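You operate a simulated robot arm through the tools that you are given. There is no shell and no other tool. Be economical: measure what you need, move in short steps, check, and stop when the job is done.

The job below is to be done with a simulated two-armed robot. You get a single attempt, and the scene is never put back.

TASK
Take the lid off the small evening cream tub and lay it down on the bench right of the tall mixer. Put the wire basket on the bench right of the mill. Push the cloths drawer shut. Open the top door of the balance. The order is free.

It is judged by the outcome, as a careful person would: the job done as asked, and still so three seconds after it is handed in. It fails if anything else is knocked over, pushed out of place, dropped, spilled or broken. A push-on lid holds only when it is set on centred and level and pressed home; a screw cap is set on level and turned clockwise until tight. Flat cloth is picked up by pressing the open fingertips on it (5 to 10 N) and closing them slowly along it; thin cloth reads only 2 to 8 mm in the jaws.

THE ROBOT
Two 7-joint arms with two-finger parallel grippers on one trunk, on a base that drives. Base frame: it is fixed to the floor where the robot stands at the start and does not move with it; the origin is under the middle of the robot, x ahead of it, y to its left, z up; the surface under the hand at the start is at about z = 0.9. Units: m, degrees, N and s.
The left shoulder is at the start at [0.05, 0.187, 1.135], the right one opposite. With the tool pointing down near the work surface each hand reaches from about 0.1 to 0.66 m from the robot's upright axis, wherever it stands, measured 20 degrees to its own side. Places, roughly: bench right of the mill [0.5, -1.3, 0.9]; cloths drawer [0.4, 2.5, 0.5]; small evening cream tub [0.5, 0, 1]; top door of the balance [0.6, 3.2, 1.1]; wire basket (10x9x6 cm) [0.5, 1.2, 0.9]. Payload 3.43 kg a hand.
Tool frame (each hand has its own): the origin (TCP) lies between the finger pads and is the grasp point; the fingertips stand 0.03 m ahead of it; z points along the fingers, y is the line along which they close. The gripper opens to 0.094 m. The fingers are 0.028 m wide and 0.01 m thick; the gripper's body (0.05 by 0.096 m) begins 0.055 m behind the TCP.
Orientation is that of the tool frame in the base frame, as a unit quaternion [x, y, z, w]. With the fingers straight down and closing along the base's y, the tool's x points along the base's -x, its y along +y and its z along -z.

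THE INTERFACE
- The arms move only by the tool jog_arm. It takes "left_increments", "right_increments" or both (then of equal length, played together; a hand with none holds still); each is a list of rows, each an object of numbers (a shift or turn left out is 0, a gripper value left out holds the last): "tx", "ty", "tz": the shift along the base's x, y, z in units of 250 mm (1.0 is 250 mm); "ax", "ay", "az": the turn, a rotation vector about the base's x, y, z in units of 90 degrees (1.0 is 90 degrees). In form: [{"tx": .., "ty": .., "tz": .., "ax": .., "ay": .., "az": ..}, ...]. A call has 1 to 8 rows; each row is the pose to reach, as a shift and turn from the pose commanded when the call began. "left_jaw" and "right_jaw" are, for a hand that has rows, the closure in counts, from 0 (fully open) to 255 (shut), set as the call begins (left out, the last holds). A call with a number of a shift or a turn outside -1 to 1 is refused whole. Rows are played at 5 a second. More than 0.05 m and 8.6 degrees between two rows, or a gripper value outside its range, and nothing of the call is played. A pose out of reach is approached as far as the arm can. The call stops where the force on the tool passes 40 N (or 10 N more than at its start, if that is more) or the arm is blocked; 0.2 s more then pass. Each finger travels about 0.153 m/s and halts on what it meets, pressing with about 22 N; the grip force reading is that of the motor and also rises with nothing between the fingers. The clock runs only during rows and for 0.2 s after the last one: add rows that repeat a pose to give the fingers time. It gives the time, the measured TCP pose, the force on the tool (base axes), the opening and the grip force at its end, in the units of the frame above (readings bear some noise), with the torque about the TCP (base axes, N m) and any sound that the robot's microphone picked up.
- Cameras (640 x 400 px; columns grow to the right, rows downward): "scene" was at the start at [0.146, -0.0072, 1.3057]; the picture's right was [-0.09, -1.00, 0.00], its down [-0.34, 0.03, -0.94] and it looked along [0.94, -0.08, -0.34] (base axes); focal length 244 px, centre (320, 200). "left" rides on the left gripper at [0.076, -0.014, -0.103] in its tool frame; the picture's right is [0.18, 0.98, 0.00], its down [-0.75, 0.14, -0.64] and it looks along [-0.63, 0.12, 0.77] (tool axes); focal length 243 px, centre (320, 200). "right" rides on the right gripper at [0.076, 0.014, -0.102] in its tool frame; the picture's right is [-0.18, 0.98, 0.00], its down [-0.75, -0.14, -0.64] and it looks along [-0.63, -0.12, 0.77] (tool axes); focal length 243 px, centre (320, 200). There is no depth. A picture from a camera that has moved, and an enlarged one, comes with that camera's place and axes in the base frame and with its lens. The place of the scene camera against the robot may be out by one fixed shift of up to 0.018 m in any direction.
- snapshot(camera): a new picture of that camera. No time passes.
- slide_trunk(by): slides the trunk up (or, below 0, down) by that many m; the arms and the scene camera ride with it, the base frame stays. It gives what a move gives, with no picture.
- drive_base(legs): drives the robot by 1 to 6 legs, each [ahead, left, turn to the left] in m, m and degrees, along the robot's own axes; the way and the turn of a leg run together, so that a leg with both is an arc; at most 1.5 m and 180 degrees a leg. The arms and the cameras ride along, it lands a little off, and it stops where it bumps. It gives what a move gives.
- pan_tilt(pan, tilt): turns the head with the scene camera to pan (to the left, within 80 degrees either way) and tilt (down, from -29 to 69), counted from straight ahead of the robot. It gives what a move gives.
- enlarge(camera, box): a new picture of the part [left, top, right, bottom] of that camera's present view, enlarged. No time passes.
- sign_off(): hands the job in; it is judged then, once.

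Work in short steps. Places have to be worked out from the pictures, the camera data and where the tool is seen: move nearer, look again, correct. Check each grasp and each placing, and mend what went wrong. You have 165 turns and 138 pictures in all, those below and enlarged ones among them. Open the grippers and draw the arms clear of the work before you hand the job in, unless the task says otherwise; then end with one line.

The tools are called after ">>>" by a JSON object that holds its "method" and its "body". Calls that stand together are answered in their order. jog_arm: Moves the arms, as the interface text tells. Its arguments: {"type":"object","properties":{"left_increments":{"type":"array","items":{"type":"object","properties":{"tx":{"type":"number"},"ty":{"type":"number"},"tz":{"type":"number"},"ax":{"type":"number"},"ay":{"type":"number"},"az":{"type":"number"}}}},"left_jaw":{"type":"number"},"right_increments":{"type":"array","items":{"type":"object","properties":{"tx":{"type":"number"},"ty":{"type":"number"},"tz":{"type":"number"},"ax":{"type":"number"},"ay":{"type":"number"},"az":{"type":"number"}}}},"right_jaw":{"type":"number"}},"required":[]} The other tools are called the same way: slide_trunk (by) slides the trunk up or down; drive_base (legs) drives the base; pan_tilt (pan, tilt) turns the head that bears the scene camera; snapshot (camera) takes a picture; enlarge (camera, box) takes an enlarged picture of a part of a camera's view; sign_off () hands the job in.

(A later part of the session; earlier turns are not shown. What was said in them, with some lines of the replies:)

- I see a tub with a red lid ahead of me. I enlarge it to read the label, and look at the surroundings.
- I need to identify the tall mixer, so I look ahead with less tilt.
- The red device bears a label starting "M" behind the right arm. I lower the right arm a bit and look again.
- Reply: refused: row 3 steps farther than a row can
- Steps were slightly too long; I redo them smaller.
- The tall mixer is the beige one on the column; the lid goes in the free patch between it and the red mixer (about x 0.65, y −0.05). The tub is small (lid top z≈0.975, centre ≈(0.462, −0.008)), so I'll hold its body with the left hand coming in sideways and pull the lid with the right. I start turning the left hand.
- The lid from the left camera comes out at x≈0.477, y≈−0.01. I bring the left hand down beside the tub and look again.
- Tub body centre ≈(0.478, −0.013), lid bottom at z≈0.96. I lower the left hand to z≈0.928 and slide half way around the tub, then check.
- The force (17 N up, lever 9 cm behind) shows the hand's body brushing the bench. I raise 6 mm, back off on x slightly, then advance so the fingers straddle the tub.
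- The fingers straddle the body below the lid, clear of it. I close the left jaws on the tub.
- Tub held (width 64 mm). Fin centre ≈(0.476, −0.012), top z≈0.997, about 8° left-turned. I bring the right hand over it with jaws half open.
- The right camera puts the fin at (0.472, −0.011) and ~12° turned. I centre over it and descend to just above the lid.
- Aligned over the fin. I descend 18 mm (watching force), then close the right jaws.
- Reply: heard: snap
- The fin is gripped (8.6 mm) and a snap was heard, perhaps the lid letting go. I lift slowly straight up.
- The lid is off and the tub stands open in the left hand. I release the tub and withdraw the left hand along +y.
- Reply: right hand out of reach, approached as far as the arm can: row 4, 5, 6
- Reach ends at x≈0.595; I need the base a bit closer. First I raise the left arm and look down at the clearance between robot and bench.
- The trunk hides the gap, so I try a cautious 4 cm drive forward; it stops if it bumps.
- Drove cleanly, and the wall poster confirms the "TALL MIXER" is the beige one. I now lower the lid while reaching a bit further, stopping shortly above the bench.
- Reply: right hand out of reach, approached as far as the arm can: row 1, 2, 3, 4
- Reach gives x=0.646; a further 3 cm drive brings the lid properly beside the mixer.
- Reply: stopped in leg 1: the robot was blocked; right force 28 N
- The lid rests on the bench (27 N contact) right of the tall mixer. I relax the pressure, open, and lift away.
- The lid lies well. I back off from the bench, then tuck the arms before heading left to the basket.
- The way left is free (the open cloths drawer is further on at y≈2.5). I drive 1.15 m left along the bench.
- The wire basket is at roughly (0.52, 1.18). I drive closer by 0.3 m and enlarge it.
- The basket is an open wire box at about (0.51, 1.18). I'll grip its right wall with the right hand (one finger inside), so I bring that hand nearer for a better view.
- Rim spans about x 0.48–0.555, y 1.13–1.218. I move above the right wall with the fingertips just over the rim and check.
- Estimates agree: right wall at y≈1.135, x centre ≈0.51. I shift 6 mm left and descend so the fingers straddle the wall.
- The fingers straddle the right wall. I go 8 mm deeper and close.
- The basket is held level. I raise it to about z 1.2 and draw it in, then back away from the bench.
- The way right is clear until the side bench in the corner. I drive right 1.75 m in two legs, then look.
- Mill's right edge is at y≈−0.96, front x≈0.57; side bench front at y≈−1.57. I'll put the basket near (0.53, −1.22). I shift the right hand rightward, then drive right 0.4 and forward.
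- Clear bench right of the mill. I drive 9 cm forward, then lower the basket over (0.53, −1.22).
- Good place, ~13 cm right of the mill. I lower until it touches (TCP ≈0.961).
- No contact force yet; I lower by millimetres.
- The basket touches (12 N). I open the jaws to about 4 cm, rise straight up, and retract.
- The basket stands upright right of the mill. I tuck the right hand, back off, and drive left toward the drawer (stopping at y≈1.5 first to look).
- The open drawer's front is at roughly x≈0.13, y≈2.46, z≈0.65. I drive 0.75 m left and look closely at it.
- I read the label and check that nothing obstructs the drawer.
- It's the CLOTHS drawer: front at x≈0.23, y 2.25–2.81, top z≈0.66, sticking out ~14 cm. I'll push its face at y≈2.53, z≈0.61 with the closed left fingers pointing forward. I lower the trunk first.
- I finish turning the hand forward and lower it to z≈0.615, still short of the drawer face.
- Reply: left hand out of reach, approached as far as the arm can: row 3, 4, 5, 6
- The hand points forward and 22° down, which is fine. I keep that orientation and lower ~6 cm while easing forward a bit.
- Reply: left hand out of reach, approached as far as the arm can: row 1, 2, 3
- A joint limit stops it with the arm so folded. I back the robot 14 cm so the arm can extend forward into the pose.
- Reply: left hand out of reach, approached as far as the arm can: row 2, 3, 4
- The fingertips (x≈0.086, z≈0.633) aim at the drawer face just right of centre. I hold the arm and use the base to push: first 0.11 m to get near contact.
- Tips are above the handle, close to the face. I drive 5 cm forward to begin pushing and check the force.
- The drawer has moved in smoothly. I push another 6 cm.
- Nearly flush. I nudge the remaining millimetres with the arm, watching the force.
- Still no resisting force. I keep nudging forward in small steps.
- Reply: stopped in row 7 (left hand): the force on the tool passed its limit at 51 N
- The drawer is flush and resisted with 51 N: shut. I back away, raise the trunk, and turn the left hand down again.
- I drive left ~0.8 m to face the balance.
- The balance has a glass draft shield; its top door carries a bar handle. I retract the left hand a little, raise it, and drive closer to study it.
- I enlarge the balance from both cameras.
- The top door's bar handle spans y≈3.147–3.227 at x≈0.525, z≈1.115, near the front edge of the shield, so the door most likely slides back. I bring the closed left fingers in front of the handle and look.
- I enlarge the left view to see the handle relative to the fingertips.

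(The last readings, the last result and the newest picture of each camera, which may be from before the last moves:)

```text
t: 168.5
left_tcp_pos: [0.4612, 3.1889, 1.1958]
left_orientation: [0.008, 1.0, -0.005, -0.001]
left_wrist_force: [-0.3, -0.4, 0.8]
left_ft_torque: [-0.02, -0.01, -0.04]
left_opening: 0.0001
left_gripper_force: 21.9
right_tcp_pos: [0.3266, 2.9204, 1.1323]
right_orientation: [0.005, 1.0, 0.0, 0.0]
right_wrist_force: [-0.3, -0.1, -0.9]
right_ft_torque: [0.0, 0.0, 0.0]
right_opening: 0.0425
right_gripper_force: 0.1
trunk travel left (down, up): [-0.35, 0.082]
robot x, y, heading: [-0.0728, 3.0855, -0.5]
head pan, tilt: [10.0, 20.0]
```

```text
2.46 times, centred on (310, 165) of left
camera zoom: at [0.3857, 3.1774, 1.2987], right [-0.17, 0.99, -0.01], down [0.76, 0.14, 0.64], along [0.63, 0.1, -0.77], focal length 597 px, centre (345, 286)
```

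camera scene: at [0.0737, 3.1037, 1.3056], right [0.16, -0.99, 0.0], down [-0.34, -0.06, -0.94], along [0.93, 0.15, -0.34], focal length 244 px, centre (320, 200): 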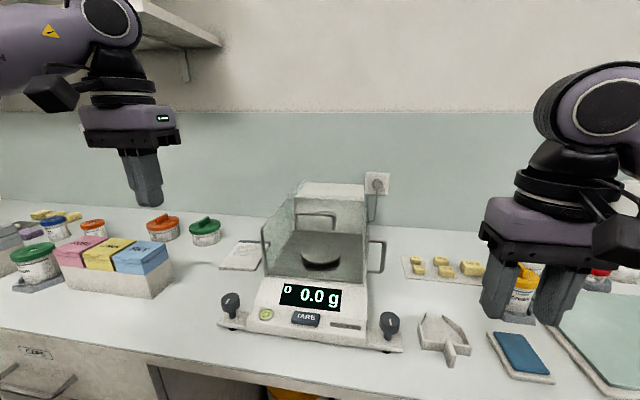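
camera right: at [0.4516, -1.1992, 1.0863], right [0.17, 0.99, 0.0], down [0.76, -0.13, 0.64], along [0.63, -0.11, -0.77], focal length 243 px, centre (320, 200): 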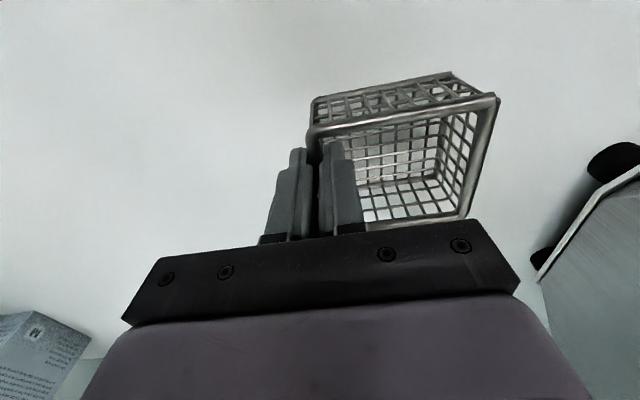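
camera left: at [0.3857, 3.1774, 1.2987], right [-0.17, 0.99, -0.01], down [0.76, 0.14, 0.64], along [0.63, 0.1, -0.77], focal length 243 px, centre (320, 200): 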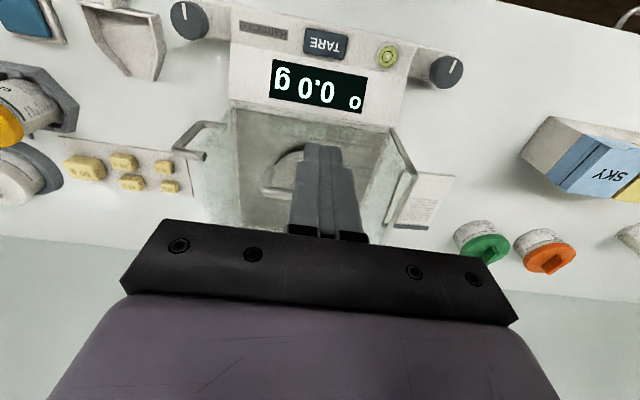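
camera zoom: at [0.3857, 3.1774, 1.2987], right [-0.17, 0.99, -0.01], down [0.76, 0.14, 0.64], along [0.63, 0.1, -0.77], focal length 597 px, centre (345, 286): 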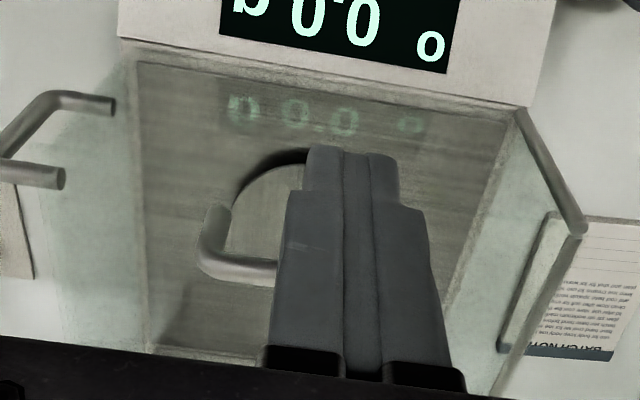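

Handle bar: x≈0.53, z≈1.12, glass top z≈1.086. I descend in front of it with the tips ~1 cm above glass level and then creep forward to contact.

>>> {"method": "jog_arm", "body": {"left_increments": [{"tz": -0.13, "tx": 0.03}, {"tz": -0.24, "tx": 0.05}, {"tz": -0.27, "tx": 0.08}, {"tz": -0.27, "tx": 0.11}, {"tz": -0.27, "tx": 0.14}]}}

>>> {"method": "enlarge", "body": {"camera": "left", "box": [180, 90, 440, 240]}}

>>> {"method": "enlarge", "body": {"camera": "scene", "box": [220, 120, 420, 290]}}

```text
t: 169.7
left_tcp_pos: [0.4982, 3.1889, 1.1289]
left_orientation: [0.008, 1.0, -0.004, 0.001]
left_wrist_force: [0.3, -0.4, 1.0]
left_ft_torque: [-0.01, 0.02, 0.02]
left_opening: 0.0
left_gripper_force: 21.8
right_tcp_pos: [0.3243, 2.9204, 1.1331]
right_orientation: [0.006, 1.0, -0.001, 0.001]
right_wrist_force: [-0.4, -0.2, 0.1]
right_ft_torque: [0.01, 0.01, 0.01]
right_opening: 0.0424
right_gripper_force: 0.0
trunk travel left (down, up): [-0.35, 0.082]
robot x, y, heading: [-0.0709, 3.0836, -0.5]
head pan, tilt: [10.0, 20.0]
```

```text
2.46 times, centred on (310, 165) of left
camera zoom: at [0.4209, 3.1758, 1.2324], right [-0.17, 0.99, -0.01], down [0.75, 0.13, 0.64], along [0.63, 0.1, -0.77], focal length 597 px, centre (345, 286)
```

zoom: 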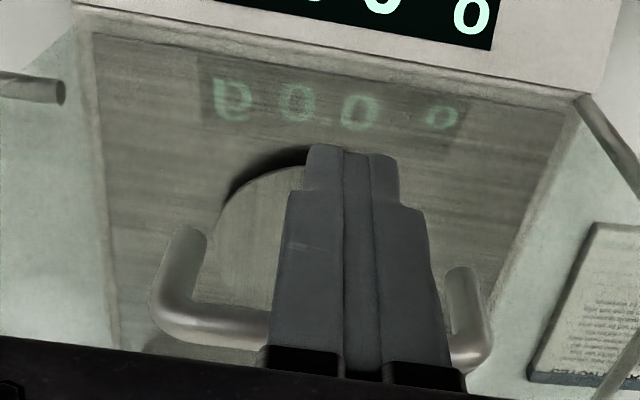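

```text
2.35 times, centred on (320, 205) of scene
camera zoom: at [0.0738, 3.1036, 1.3057], right [0.16, -0.99, 0.0], down [-0.34, -0.06, -0.94], along [0.93, 0.15, -0.34], focal length 574 px, centre (320, 188)
```

zoom: 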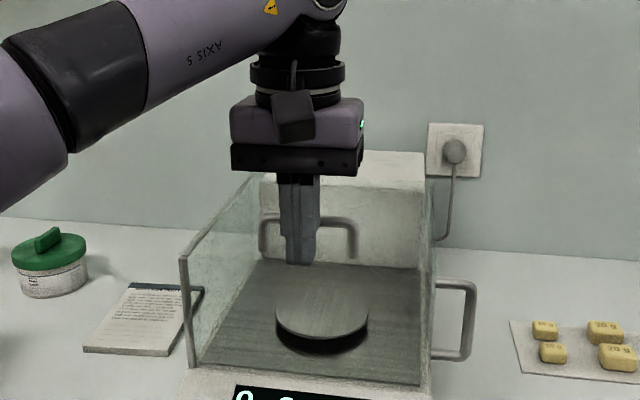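

Fingers are centred in front of the bar, tips just above the glass. I creep forward to contact.

>>> {"method": "jog_arm", "body": {"left_increments": [{"tx": 0.02}, {"tx": 0.04}, {"tx": 0.06}, {"tx": 0.08}]}}

>>> {"method": "enlarge", "body": {"camera": "left", "box": [180, 90, 440, 240]}}

```text
t: 170.7
left_tcp_pos: [0.5165, 3.1874, 1.1308]
left_orientation: [0.008, 1.0, -0.004, 0.001]
left_wrist_force: [0.2, 0.7, 0.5]
left_ft_torque: [0.01, -0.01, -0.05]
left_opening: 0.0001
left_gripper_force: 21.4
right_tcp_pos: [0.3252, 2.9201, 1.1315]
right_orientation: [0.006, 1.0, 0.0, 0.001]
right_wrist_force: [-1.5, 1.0, -0.3]
right_ft_torque: [0.0, 0.0, -0.04]
right_opening: 0.0423
right_gripper_force: 0.0
trunk travel left (down, up): [-0.35, 0.082]
robot x, y, heading: [-0.0749, 3.0879, -0.5]
head pan, tilt: [10.0, 20.0]
```

```text
2.46 times, centred on (310, 165) of left
camera zoom: at [0.4399, 3.1752, 1.2325], right [-0.17, 0.99, -0.01], down [0.75, 0.13, 0.64], along [0.63, 0.1, -0.77], focal length 597 px, centre (345, 286)
```

zoom: 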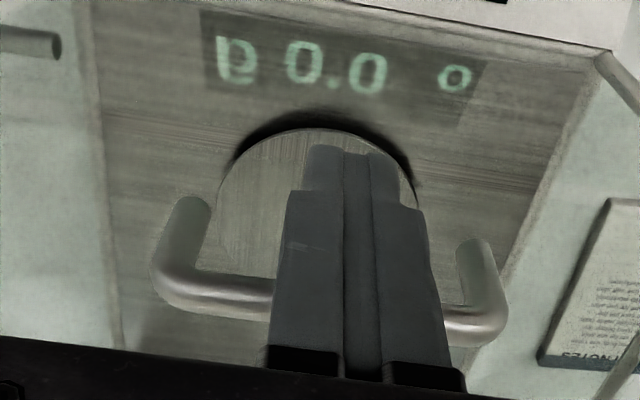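

Not yet touching; bar appears at x≈0.533. I continue a few millimetres.

>>> {"method": "jog_arm", "body": {"left_increments": [{"tx": 0.016}, {"tx": 0.032}, {"tx": 0.048}, {"tx": 0.064}]}}

>>> {"method": "enlarge", "body": {"camera": "left", "box": [180, 90, 440, 240]}}

```text
t: 171.7
left_tcp_pos: [0.5191, 3.1914, 1.1267]
left_orientation: [0.008, 1.0, -0.003, 0.001]
left_wrist_force: [0.7, -0.2, 0.0]
left_ft_torque: [-0.01, 0.01, 0.02]
left_opening: 0.0001
left_gripper_force: 22.4
left hand out of reach, approached as far as the arm can: row 2, 3, 4
right_tcp_pos: [0.3252, 2.92, 1.1315]
right_orientation: [0.006, 1.0, 0.0, 0.0]
right_wrist_force: [-0.2, 1.2, -0.2]
right_ft_torque: [-0.03, 0.01, 0.03]
right_opening: 0.0423
right_gripper_force: 0.0
trunk travel left (down, up): [-0.35, 0.082]
robot x, y, heading: [-0.074, 3.0895, -0.9]
head pan, tilt: [10.0, 20.0]
```

```text
2.46 times, centred on (310, 165) of left
camera zoom: at [0.4438, 3.1789, 1.2288], right [-0.17, 0.99, -0.01], down [0.75, 0.13, 0.64], along [0.63, 0.1, -0.77], focal length 597 px, centre (345, 286)
```

zoom: 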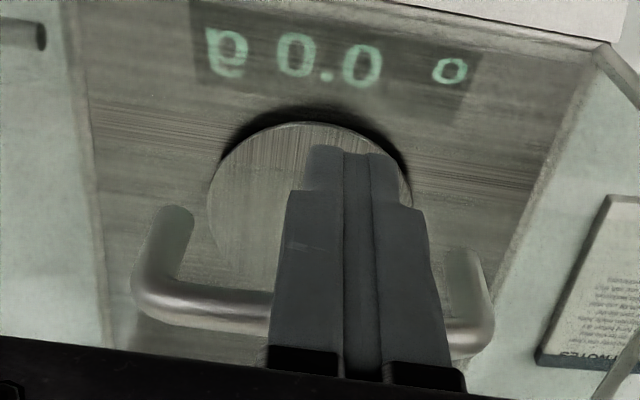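

Out of reach. I withdraw the hand 10 cm, drive 10 cm forward, and raise the trunk slightly for more reach.

>>> {"method": "jog_arm", "body": {"left_increments": [{"tx": -0.12}, {"tx": -0.26}, {"tx": -0.4}, {"tx": -0.44}]}}

>>> {"method": "drive_base", "body": {"legs": [[0.09, 0, 0.8]]}}

>>> {"method": "snapshot", "body": {"camera": "left"}}

```text
t: 172.7
left_tcp_pos: [0.4094, 3.1876, 1.1266]
left_orientation: [0.006, 1.0, -0.004, 0.001]
left_wrist_force: [-0.1, 0.3, 0.6]
left_ft_torque: [0.0, -0.02, 0.0]
left_opening: 0.0
left_gripper_force: 22.0
left hand out of reach, approached as far as the arm can: row 1
right_tcp_pos: [0.3246, 2.9184, 1.1325]
right_orientation: [0.005, 1.0, 0.002, 0.0]
right_wrist_force: [0.2, -0.9, -0.6]
right_ft_torque: [0.02, 0.02, 0.03]
right_opening: 0.0425
right_gripper_force: 0.1
trunk travel left (down, up): [-0.35, 0.082]
robot x, y, heading: [-0.0676, 3.0878, -0.7]
head pan, tilt: [10.0, 20.0]
```

```text
t: 173.8
left_tcp_pos: [0.4982, 3.1967, 1.1254]
left_orientation: [0.0, 1.0, -0.005, 0.0]
left_wrist_force: [-0.6, -0.5, -1.1]
left_ft_torque: [0.02, 0.07, 0.01]
left_opening: 0.0
left_gripper_force: 22.2
right_tcp_pos: [0.4177, 2.9258, 1.1318]
right_orientation: [-0.002, 1.0, 0.0, -0.001]
right_wrist_force: [0.1, 0.8, -0.2]
right_ft_torque: [0.01, 0.03, -0.02]
right_opening: 0.0423
right_gripper_force: 0.0
trunk travel left (down, up): [-0.35, 0.082]
robot x, y, heading: [0.0182, 3.0851, 0.2]
head pan, tilt: [10.0, 20.0]
```

```text
48 pictures are left
camera left: at [0.4234, 3.1834, 1.2281], right [-0.18, 0.98, -0.01], down [0.75, 0.15, 0.64], along [0.63, 0.11, -0.77], focal length 243 px, centre (320, 200)
```

left: 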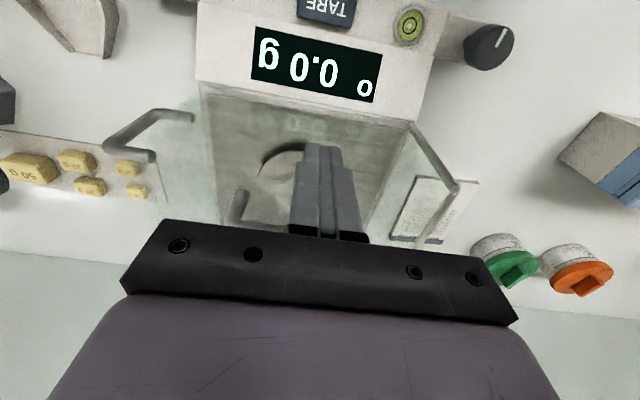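

Now the hand can advance. I creep forward 3 cm in small steps with the force guard on.

>>> {"method": "jog_arm", "body": {"left_increments": [{"tx": 0.02, "ty": -0.03}, {"tx": 0.04, "ty": -0.03}, {"tx": 0.06, "ty": -0.03}, {"tx": 0.08, "ty": -0.03}, {"tx": 0.1, "ty": -0.03}, {"tx": 0.12, "ty": -0.03}]}}

>>> {"method": "snapshot", "body": {"camera": "left"}}

```text
t: 175.2
left_tcp_pos: [0.5285, 3.1893, 1.1256]
left_orientation: [0.001, 1.0, -0.004, 0.001]
left_wrist_force: [-0.7, -0.4, 0.3]
left_ft_torque: [0.0, 0.0, 0.0]
left_opening: 0.0001
left_gripper_force: 21.7
right_tcp_pos: [0.4179, 2.9252, 1.1315]
right_orientation: [-0.002, 1.0, 0.0, 0.001]
right_wrist_force: [-0.2, -0.6, 0.4]
right_ft_torque: [0.01, -0.02, 0.02]
right_opening: 0.0422
right_gripper_force: 0.1
trunk travel left (down, up): [-0.35, 0.082]
robot x, y, heading: [0.019, 3.0857, -0.1]
head pan, tilt: [10.0, 20.0]
```

```text
47 pictures are left
camera left: at [0.4521, 3.1762, 1.2285], right [-0.18, 0.98, -0.01], down [0.75, 0.14, 0.64], along [0.63, 0.11, -0.77], focal length 243 px, centre (320, 200)
```

left: 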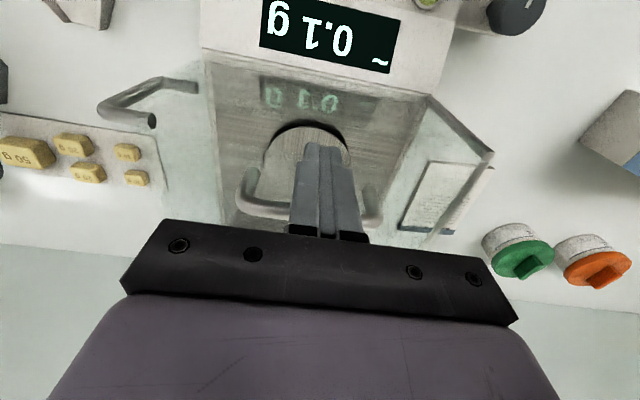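

The display flickers to "~0.1 g", so I'm just touching the handle. I continue pushing in small steps.

>>> {"method": "jog_arm", "body": {"left_increments": [{"tx": 0.016}, {"tx": 0.032}, {"tx": 0.048}, {"tx": 0.064}, {"tx": 0.08}]}}

>>> {"method": "snapshot", "body": {"camera": "left"}}

```text
t: 176.4
left_tcp_pos: [0.5495, 3.1884, 1.1253]
left_orientation: [0.0, 1.0, -0.003, 0.001]
left_wrist_force: [-1.0, 0.3, -0.1]
left_ft_torque: [0.01, 0.0, 0.02]
left_opening: 0.0
left_gripper_force: 22.2
right_tcp_pos: [0.4172, 2.9265, 1.1325]
right_orientation: [-0.002, 1.0, 0.0, 0.001]
right_wrist_force: [-1.2, -0.5, -0.1]
right_ft_torque: [0.0, 0.0, 0.0]
right_opening: 0.0423
right_gripper_force: 0.0
trunk travel left (down, up): [-0.35, 0.082]
robot x, y, heading: [0.0251, 3.0898, 0.0]
head pan, tilt: [10.0, 20.0]
```

```text
46 pictures are left
camera left: at [0.473, 3.1757, 1.2283], right [-0.18, 0.98, -0.01], down [0.75, 0.15, 0.64], along [0.63, 0.11, -0.77], focal length 243 px, centre (320, 200)
```

left: 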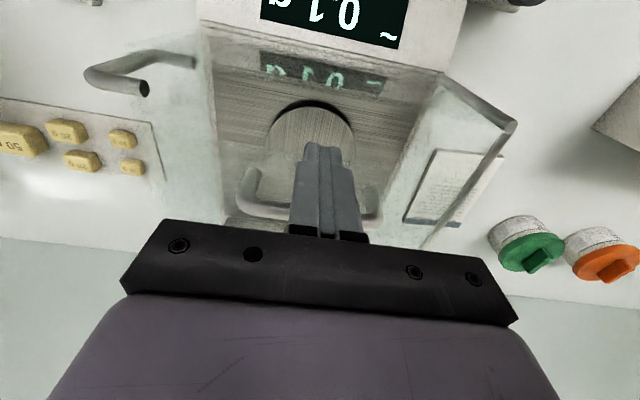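

The handle follows the hand while the balance stays: the door slides back. I keep pushing.

>>> {"method": "jog_arm", "body": {"left_increments": [{"tx": 0.025}, {"tx": 0.05}, {"tx": 0.075}, {"tx": 0.1}, {"tx": 0.125}, {"tx": 0.15}, {"tx": 0.175}, {"tx": 0.2}]}}

>>> {"method": "snapshot", "body": {"camera": "left"}}

>>> {"method": "snapshot", "body": {"camera": "scene"}}

```text
t: 178.2
left_tcp_pos: [0.5993, 3.1905, 1.1248]
left_orientation: [0.0, 1.0, -0.004, 0.001]
left_wrist_force: [0.8, -0.3, 0.2]
left_ft_torque: [-0.01, 0.01, -0.01]
left_opening: 0.0001
left_gripper_force: 22.2
right_tcp_pos: [0.4174, 2.9247, 1.1323]
right_orientation: [-0.001, 1.0, 0.0, 0.001]
right_wrist_force: [0.3, -0.2, 1.0]
right_ft_torque: [0.0, 0.02, -0.02]
right_opening: 0.0424
right_gripper_force: 0.1
trunk travel left (down, up): [-0.35, 0.082]
robot x, y, heading: [0.0197, 3.0903, 0.5]
head pan, tilt: [10.0, 20.0]
```

```text
45 pictures are left
camera left: at [0.5228, 3.1763, 1.2284], right [-0.18, 0.98, -0.01], down [0.75, 0.14, 0.64], along [0.63, 0.11, -0.77], focal length 243 px, centre (320, 200)
```

left: 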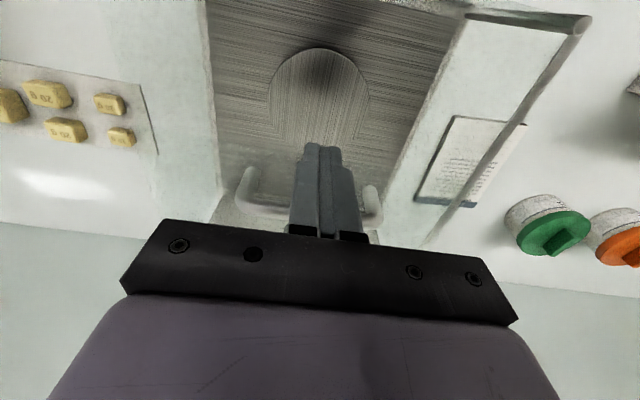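

```text
44 pictures are left
camera scene: at [0.1636, 3.1054, 1.3057], right [0.18, -0.98, 0.0], down [-0.34, -0.06, -0.94], along [0.92, 0.17, -0.34], focal length 244 px, centre (320, 200)
```

scene: 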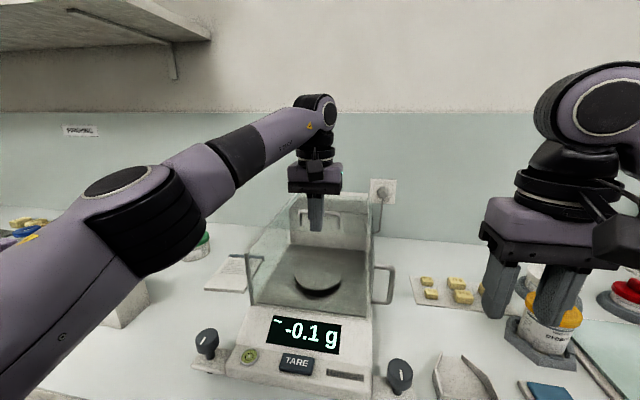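

Sliding well (about 8 cm so far). I continue as far as the arm reaches.

>>> {"method": "jog_arm", "body": {"left_increments": [{"tx": 0.025}, {"tx": 0.05}, {"tx": 0.075}, {"tx": 0.1}, {"tx": 0.125}, {"tx": 0.15}, {"tx": 0.175}, {"tx": 0.2}]}}

>>> {"method": "enlarge", "body": {"camera": "scene", "box": [210, 160, 430, 330]}}

```text
t: 180.0
left_tcp_pos: [0.6086, 3.1948, 1.1249]
left_orientation: [0.002, 1.0, -0.005, 0.003]
left_wrist_force: [0.4, -10.0, 25.3]
left_ft_torque: [-0.2, -0.06, -0.1]
left_opening: 0.0
left_gripper_force: 22.2
left hand out of reach, approached as far as the arm can: row 2, 3, 4, 5, 6, 7, 8
right_tcp_pos: [0.4157, 2.9234, 1.132]
right_orientation: [0.0, 1.0, 0.0, 0.002]
right_wrist_force: [-1.1, -0.3, -0.3]
right_ft_torque: [0.01, -0.02, 0.01]
right_opening: 0.0425
right_gripper_force: 0.1
trunk travel left (down, up): [-0.35, 0.082]
robot x, y, heading: [0.0172, 3.088, -0.1]
head pan, tilt: [10.0, 20.0]
```

```text
2.35 times, centred on (320, 245) of scene
camera zoom: at [0.1611, 3.1036, 1.3063], right [0.18, -0.98, 0.0], down [-0.33, -0.06, -0.94], along [0.93, 0.17, -0.34], focal length 574 px, centre (320, 94)
```

zoom: 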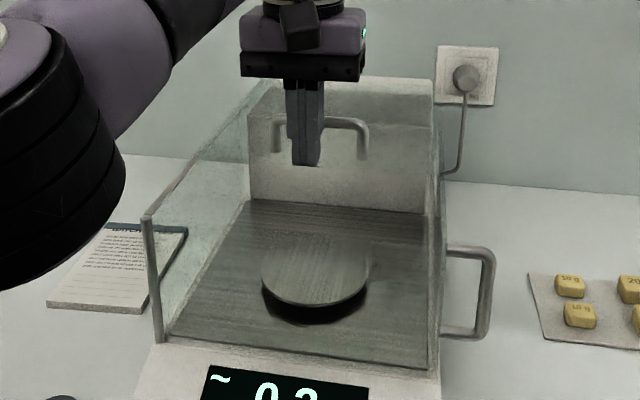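

The out-of-reach motion pressed the tips onto the door glass (25 N up). I lift and draw back right away.

>>> {"method": "jog_arm", "body": {"left_increments": [{"tz": 0.06}, {"tz": 0.1, "tx": -0.08}, {"tz": 0.1, "tx": -0.2}, {"tz": 0.1, "tx": -0.35}]}}

>>> {"method": "snapshot", "body": {"camera": "left"}}

>>> {"method": "enlarge", "body": {"camera": "scene", "box": [210, 160, 430, 330]}}

```text
t: 181.0
left_tcp_pos: [0.5218, 3.1987, 1.1452]
left_orientation: [-0.001, 1.0, -0.003, 0.001]
left_wrist_force: [-0.3, -0.8, 0.6]
left_ft_torque: [0.03, 0.0, 0.02]
left_opening: 0.0002
left_gripper_force: 22.0
left hand out of reach, approached as far as the arm can: row 1
right_tcp_pos: [0.4164, 2.9266, 1.132]
right_orientation: [-0.002, 1.0, 0.001, 0.001]
right_wrist_force: [-0.3, 0.5, 0.0]
right_ft_torque: [0.01, 0.01, 0.02]
right_opening: 0.0425
right_gripper_force: 0.0
trunk travel left (down, up): [-0.35, 0.082]
robot x, y, heading: [0.0143, 3.0849, 0.3]
head pan, tilt: [10.0, 20.0]
```

```text
42 pictures are left
camera left: at [0.4464, 3.1865, 1.2481], right [-0.19, 0.98, -0.01], down [0.75, 0.15, 0.64], along [0.63, 0.11, -0.77], focal length 243 px, centre (320, 200)
```

left: 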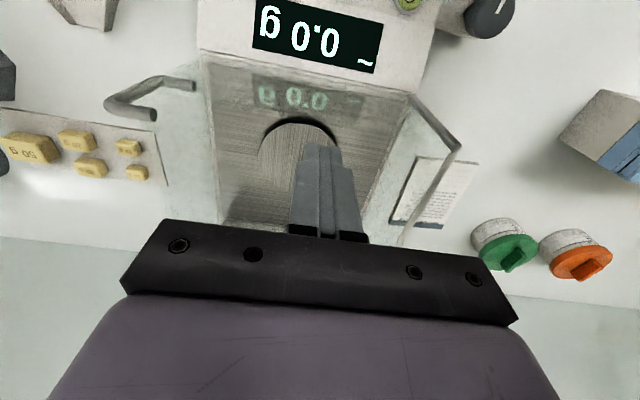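

```text
2.35 times, centred on (320, 245) of scene
camera zoom: at [0.1632, 3.1057, 1.3057], right [0.18, -0.98, 0.0], down [-0.34, -0.06, -0.94], along [0.92, 0.17, -0.34], focal length 574 px, centre (320, 94)
```

zoom: 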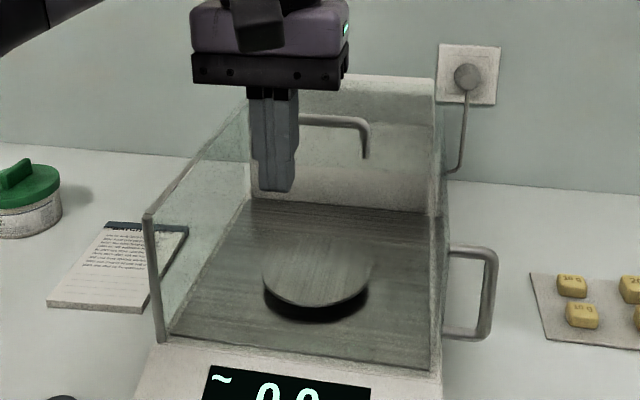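

The door is open about 9 cm and intact, but the vertical hand can't reach further. I tilt the hand forward 50° (raised a bit) so the fingertips can push the bar the rest of the way.

>>> {"method": "jog_arm", "body": {"left_increments": [{"tz": 0.1, "ay": -0.09, "tx": -0.05}, {"tz": 0.2, "ay": -0.18, "tx": -0.1, "ty": -0.02}, {"tz": 0.2, "ay": -0.27, "tx": -0.1, "ty": -0.04}, {"tz": 0.2, "ay": -0.36, "tx": -0.1, "ty": -0.045}, {"tz": 0.2, "ay": -0.45, "tx": -0.1, "ty": -0.045}, {"tz": 0.2, "ay": -0.54, "tx": -0.1, "ty": -0.045}, {"tz": 0.2, "ay": -0.556, "tx": -0.05, "ty": -0.045}, {"tz": 0.18, "ay": -0.556, "tx": 0.05, "ty": -0.045}]}}

>>> {"method": "snapshot", "body": {"camera": "left"}}

>>> {"method": "snapshot", "body": {"camera": "scene"}}

```text
t: 182.8
left_tcp_pos: [0.5367, 3.1867, 1.1913]
left_orientation: [0.002, 0.905, -0.002, 0.425]
left_wrist_force: [0.2, 0.0, 0.6]
left_ft_torque: [0.02, 0.0, 0.0]
left_opening: 0.0002
left_gripper_force: 21.9
right_tcp_pos: [0.4181, 2.9251, 1.1323]
right_orientation: [-0.002, 1.0, -0.001, 0.001]
right_wrist_force: [0.5, 0.0, -0.5]
right_ft_torque: [0.0, -0.03, -0.02]
right_opening: 0.0424
right_gripper_force: 0.1
trunk travel left (down, up): [-0.35, 0.082]
robot x, y, heading: [0.0203, 3.0864, 0.3]
head pan, tilt: [10.0, 20.0]
```

```text
40 pictures are left
camera left: at [0.4101, 3.1737, 1.198], right [-0.11, 0.98, -0.15], down [-0.01, 0.15, 0.99], along [0.99, 0.11, -0.01], focal length 243 px, centre (320, 200)
```

left: 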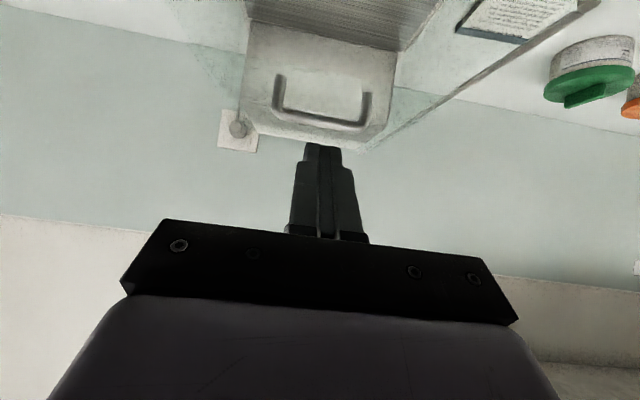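

```text
39 pictures are left
camera scene: at [0.1639, 3.1055, 1.3056], right [0.18, -0.98, 0.0], down [-0.34, -0.06, -0.94], along [0.92, 0.17, -0.34], focal length 244 px, centre (320, 200)
```

scene: 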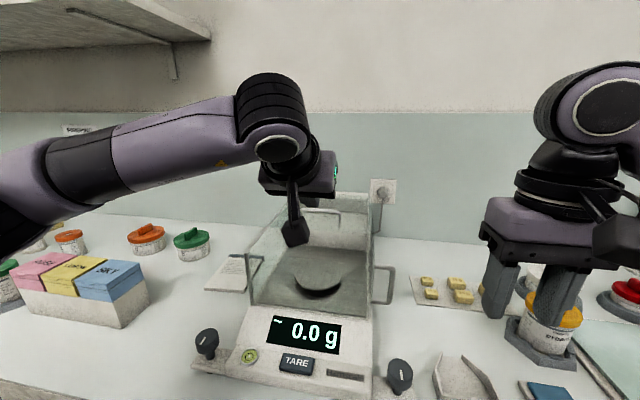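

Bar now at x≈0.63, z≈1.12, centred ahead of the tips. I lower 5 cm behind it and move forward to contact.

>>> {"method": "jog_arm", "body": {"left_increments": [{"tz": -0.1}, {"tz": -0.2}, {"tz": -0.205, "tx": 0.06}, {"tz": -0.205, "tx": 0.12}, {"tz": -0.205, "tx": 0.16}]}}

>>> {"method": "snapshot", "body": {"camera": "left"}}

```text
t: 184.0
left_tcp_pos: [0.5794, 3.1866, 1.1389]
left_orientation: [0.003, 0.906, -0.003, 0.423]
left_wrist_force: [-0.3, -1.3, 1.0]
left_ft_torque: [0.07, 0.0, -0.02]
left_opening: 0.0
left_gripper_force: 21.9
right_tcp_pos: [0.4169, 2.926, 1.1331]
right_orientation: [-0.002, 1.0, 0.0, 0.001]
right_wrist_force: [-0.6, 0.3, -0.5]
right_ft_torque: [-0.02, 0.0, -0.03]
right_opening: 0.0422
right_gripper_force: 0.1
trunk travel left (down, up): [-0.35, 0.082]
robot x, y, heading: [0.0189, 3.0856, 0.4]
head pan, tilt: [10.0, 20.0]
```

```text
38 pictures are left
camera left: at [0.451, 3.1727, 1.1458], right [-0.11, 0.98, -0.14], down [-0.01, 0.14, 0.99], along [0.99, 0.11, -0.01], focal length 243 px, centre (320, 200)
```

left: 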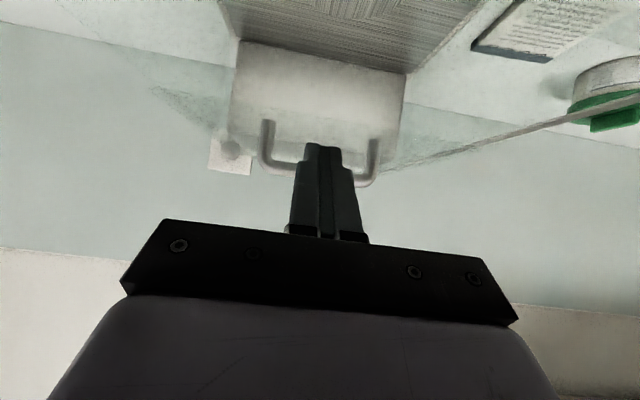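

The fingers cross the bar at the right height. I push forward in 6 mm steps.

>>> {"method": "jog_arm", "body": {"left_increments": [{"tx": 0.03}, {"tx": 0.06}, {"tx": 0.09}, {"tx": 0.12}, {"tx": 0.15}, {"tx": 0.18}, {"tx": 0.21}, {"tx": 0.24}]}}

>>> {"method": "snapshot", "body": {"camera": "left"}}

>>> {"method": "snapshot", "body": {"camera": "scene"}}

```text
t: 185.8
left_tcp_pos: [0.6371, 3.1863, 1.1394]
left_orientation: [0.002, 0.905, -0.004, 0.424]
left_wrist_force: [0.0, 0.5, 1.0]
left_ft_torque: [0.03, -0.06, -0.04]
left_opening: 0.0
left_gripper_force: 22.1
right_tcp_pos: [0.418, 2.9242, 1.1328]
right_orientation: [-0.002, 1.0, 0.0, 0.0]
right_wrist_force: [-0.8, -0.3, 0.7]
right_ft_torque: [0.0, 0.04, 0.02]
right_opening: 0.0424
right_gripper_force: 0.1
trunk travel left (down, up): [-0.35, 0.082]
robot x, y, heading: [0.0169, 3.0881, 0.1]
head pan, tilt: [10.0, 20.0]
```

```text
37 pictures are left
camera left: at [0.5102, 3.1728, 1.1459], right [-0.11, 0.98, -0.15], down [-0.01, 0.15, 0.99], along [0.99, 0.11, -0.01], focal length 243 px, centre (320, 200)
```

left: 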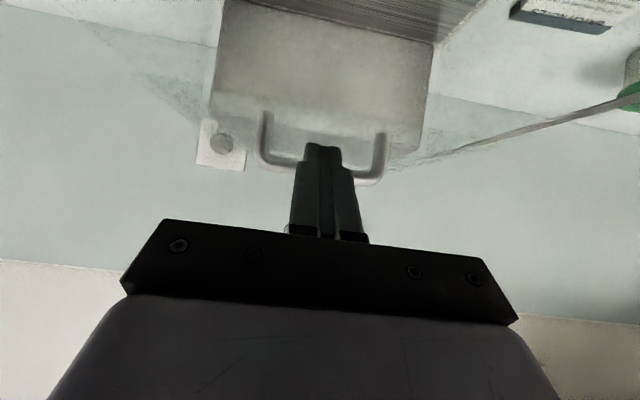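

```text
36 pictures are left
camera scene: at [0.1634, 3.1055, 1.3057], right [0.18, -0.98, 0.0], down [-0.34, -0.06, -0.94], along [0.92, 0.17, -0.34], focal length 244 px, centre (320, 200)
```

scene: 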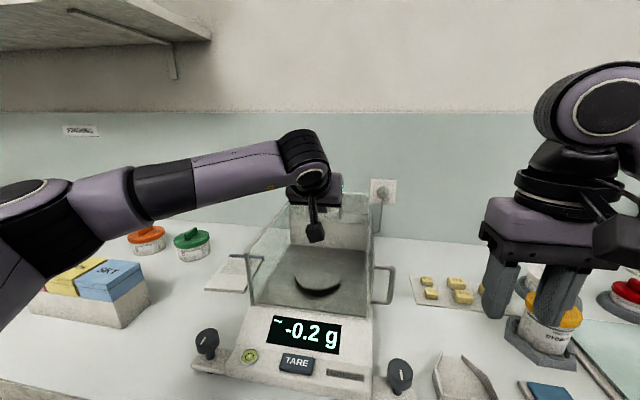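

The bar is now at x≈0.66 and still sliding freely. I continue.

>>> {"method": "jog_arm", "body": {"left_increments": [{"tx": 0.025}, {"tx": 0.05}, {"tx": 0.075}, {"tx": 0.1}, {"tx": 0.125}, {"tx": 0.15}, {"tx": 0.175}, {"tx": 0.2}]}}

>>> {"method": "snapshot", "body": {"camera": "left"}}

```text
t: 187.6
left_tcp_pos: [0.6842, 3.1856, 1.14]
left_orientation: [0.002, 0.906, -0.002, 0.424]
left_wrist_force: [-23.0, 2.2, 2.4]
left_ft_torque: [0.0, 0.17, 0.19]
left_opening: 0.0001
left_gripper_force: 22.3
right_tcp_pos: [0.4156, 2.9253, 1.1331]
right_orientation: [-0.001, 1.0, 0.0, 0.002]
right_wrist_force: [0.4, -0.5, -0.5]
right_ft_torque: [-0.01, 0.0, 0.0]
right_opening: 0.0423
right_gripper_force: 0.0
trunk travel left (down, up): [-0.35, 0.082]
robot x, y, heading: [0.0172, 3.0912, 0.4]
head pan, tilt: [10.0, 20.0]
```

```text
35 pictures are left
camera left: at [0.5562, 3.1727, 1.1476], right [-0.11, 0.98, -0.14], down [-0.01, 0.14, 0.99], along [0.99, 0.11, -0.01], focal length 243 px, centre (320, 200)
```

left: 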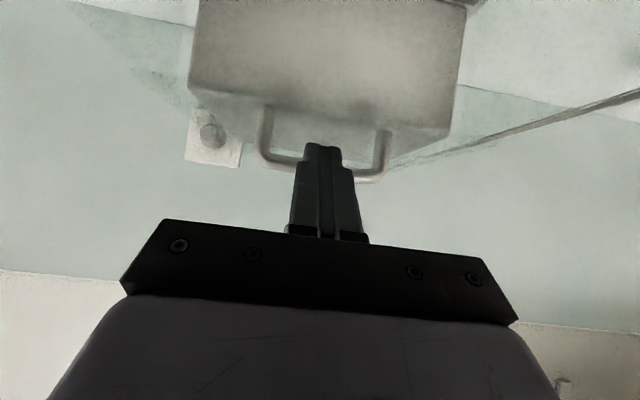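

A 23 N stop: the door reached its end at about 17 cm travel. I back off straight, then up and away, and check the balance.

>>> {"method": "jog_arm", "body": {"left_increments": [{"tx": -0.06}, {"tx": -0.15, "tz": 0.04}, {"tx": -0.25, "tz": 0.12}, {"tx": -0.4, "tz": 0.22}, {"tx": -0.55, "tz": 0.3}, {"tx": -0.7, "tz": 0.38}, {"tx": -0.85, "tz": 0.42}]}}

>>> {"method": "snapshot", "body": {"camera": "scene"}}

>>> {"method": "snapshot", "body": {"camera": "left"}}

```text
t: 189.2
left_tcp_pos: [0.4713, 3.1864, 1.2404]
left_orientation: [0.003, 0.906, -0.003, 0.423]
left_wrist_force: [-0.7, 0.5, -1.0]
left_ft_torque: [0.03, 0.0, 0.03]
left_opening: 0.0003
left_gripper_force: 22.1
right_tcp_pos: [0.4166, 2.924, 1.132]
right_orientation: [-0.002, 1.0, 0.0, 0.001]
right_wrist_force: [0.0, -0.2, -0.6]
right_ft_torque: [-0.04, -0.02, 0.0]
right_opening: 0.0424
right_gripper_force: 0.0
trunk travel left (down, up): [-0.35, 0.082]
robot x, y, heading: [0.0188, 3.0856, 0.3]
head pan, tilt: [10.0, 20.0]
```

```text
34 pictures are left
camera scene: at [0.1631, 3.1055, 1.3057], right [0.18, -0.98, 0.0], down [-0.34, -0.06, -0.94], along [0.93, 0.17, -0.34], focal length 244 px, centre (320, 200)
```

scene: 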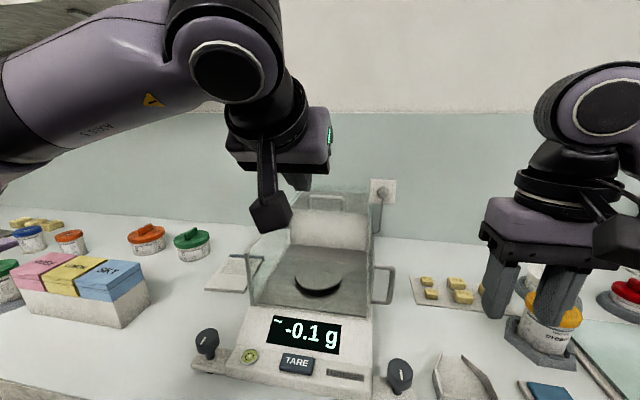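

```text
33 pictures are left
camera left: at [0.3444, 3.1729, 1.2485], right [-0.11, 0.98, -0.15], down [-0.01, 0.14, 0.99], along [0.99, 0.11, -0.01], focal length 243 px, centre (320, 200)
```

left: 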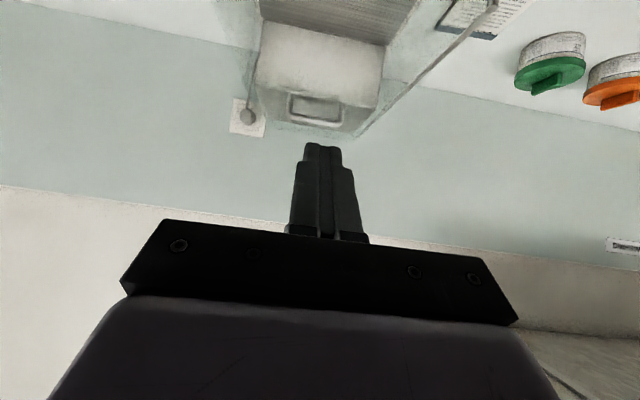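

The balance hasn't shifted and the door is slid fully back. I back the robot away, open both grippers, and take a last look.

>>> {"method": "drive_base", "body": {"legs": [[-0.35, 0, 0]]}}

>>> {"method": "jog_arm", "body": {"left_increments": [{"ty": 0.1}, {"ty": 0.2}, {"ty": 0.3}, {"ty": 0.4}], "left_jaw": 0, "right_increments": [{}, {}, {}, {}], "right_jaw": 0}}

>>> {"method": "snapshot", "body": {"camera": "scene"}}

>>> {"method": "pan_tilt", "body": {"pan": -25, "tilt": 35}}

>>> {"method": "snapshot", "body": {"camera": "scene"}}

```text
t: 191.5
left_tcp_pos: [0.125, 3.1847, 1.2397]
left_orientation: [0.003, 0.906, -0.004, 0.423]
left_wrist_force: [-0.4, -0.6, -0.5]
left_ft_torque: [0.0, 0.0, -0.01]
left_opening: 0.0
left_gripper_force: 22.1
right_tcp_pos: [0.0689, 2.9243, 1.1321]
right_orientation: [-0.001, 1.0, 0.0, 0.001]
right_wrist_force: [-0.7, 0.4, 0.6]
right_ft_torque: [-0.01, 0.0, -0.02]
right_opening: 0.0424
right_gripper_force: 0.1
trunk travel left (down, up): [-0.35, 0.082]
robot x, y, heading: [-0.3292, 3.0882, -0.1]
head pan, tilt: [10.0, 20.0]
```

```text
t: 192.5
left_tcp_pos: [0.1253, 3.2848, 1.2401]
left_orientation: [0.002, 0.906, -0.004, 0.423]
left_wrist_force: [0.2, 0.6, 0.8]
left_ft_torque: [-0.01, 0.05, -0.03]
left_opening: 0.0939
left_gripper_force: 0.1
right_tcp_pos: [0.0688, 2.9243, 1.1315]
right_orientation: [-0.002, 1.0, 0.0, 0.001]
right_wrist_force: [0.1, 0.8, -0.5]
right_ft_torque: [-0.02, 0.02, -0.01]
right_opening: 0.0942
right_gripper_force: 0.0
trunk travel left (down, up): [-0.35, 0.082]
robot x, y, heading: [-0.3295, 3.0852, 0.1]
head pan, tilt: [10.0, 20.0]
```

```text
32 pictures are left
camera scene: at [-0.184, 3.1047, 1.3057], right [0.18, -0.98, 0.0], down [-0.34, -0.06, -0.94], along [0.92, 0.17, -0.34], focal length 244 px, centre (320, 200)
```

scene: 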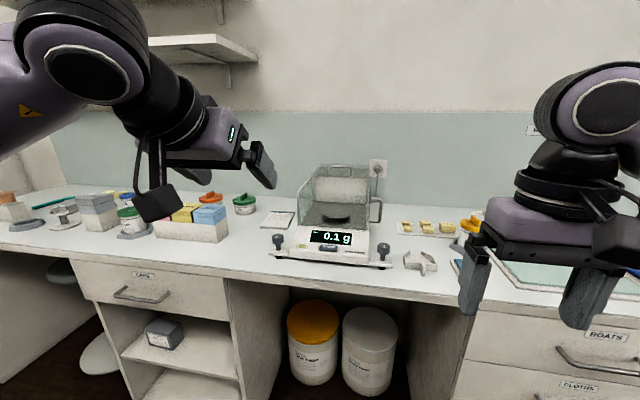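

```text
t: 193.5
left_tcp_pos: [0.125, 3.2835, 1.2413]
left_orientation: [0.003, 0.906, -0.004, 0.423]
left_wrist_force: [0.2, -0.3, 0.1]
left_ft_torque: [-0.02, 0.0, -0.02]
left_opening: 0.0943
left_gripper_force: 0.1
right_tcp_pos: [0.0689, 2.924, 1.1322]
right_orientation: [-0.001, 1.0, 0.0, 0.001]
right_wrist_force: [0.0, -0.1, 0.2]
right_ft_torque: [0.0, 0.0, -0.02]
right_opening: 0.0941
right_gripper_force: 0.0
trunk travel left (down, up): [-0.35, 0.082]
robot x, y, heading: [-0.3246, 3.087, 0.1]
head pan, tilt: [-25.0, 35.0]
```

```text
31 pictures are left
camera scene: at [-0.1957, 3.0509, 1.2818], right [-0.42, -0.91, 0.0], down [-0.52, 0.24, -0.82], along [0.74, -0.34, -0.57], focal length 244 px, centre (320, 200)
```

scene: 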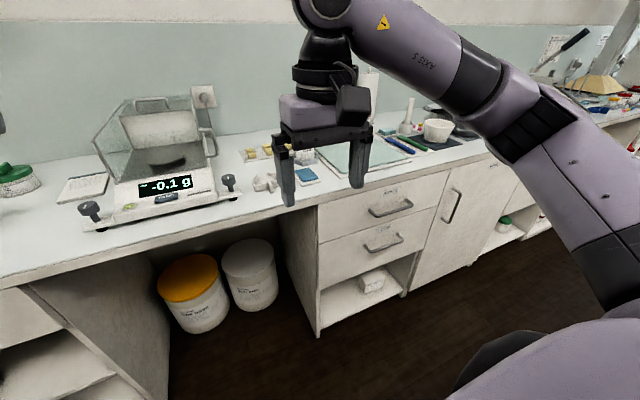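

The drawer is still flush, the balance door is open at the back, both grippers are open and the arms are clear. The lid and basket were checked earlier where I placed them. I hand the job in.

>>> {"method": "sign_off", "body": {}}

```text
The job is handed in.
```

The four tasks are done and the job is handed in: the lid is on the bench right of the tall mixer, the basket is right of the mill, the cloths drawer is shut, and the balance's top door is open. While opening that door I briefly pressed about 25 N on its glass, with no damage visible.
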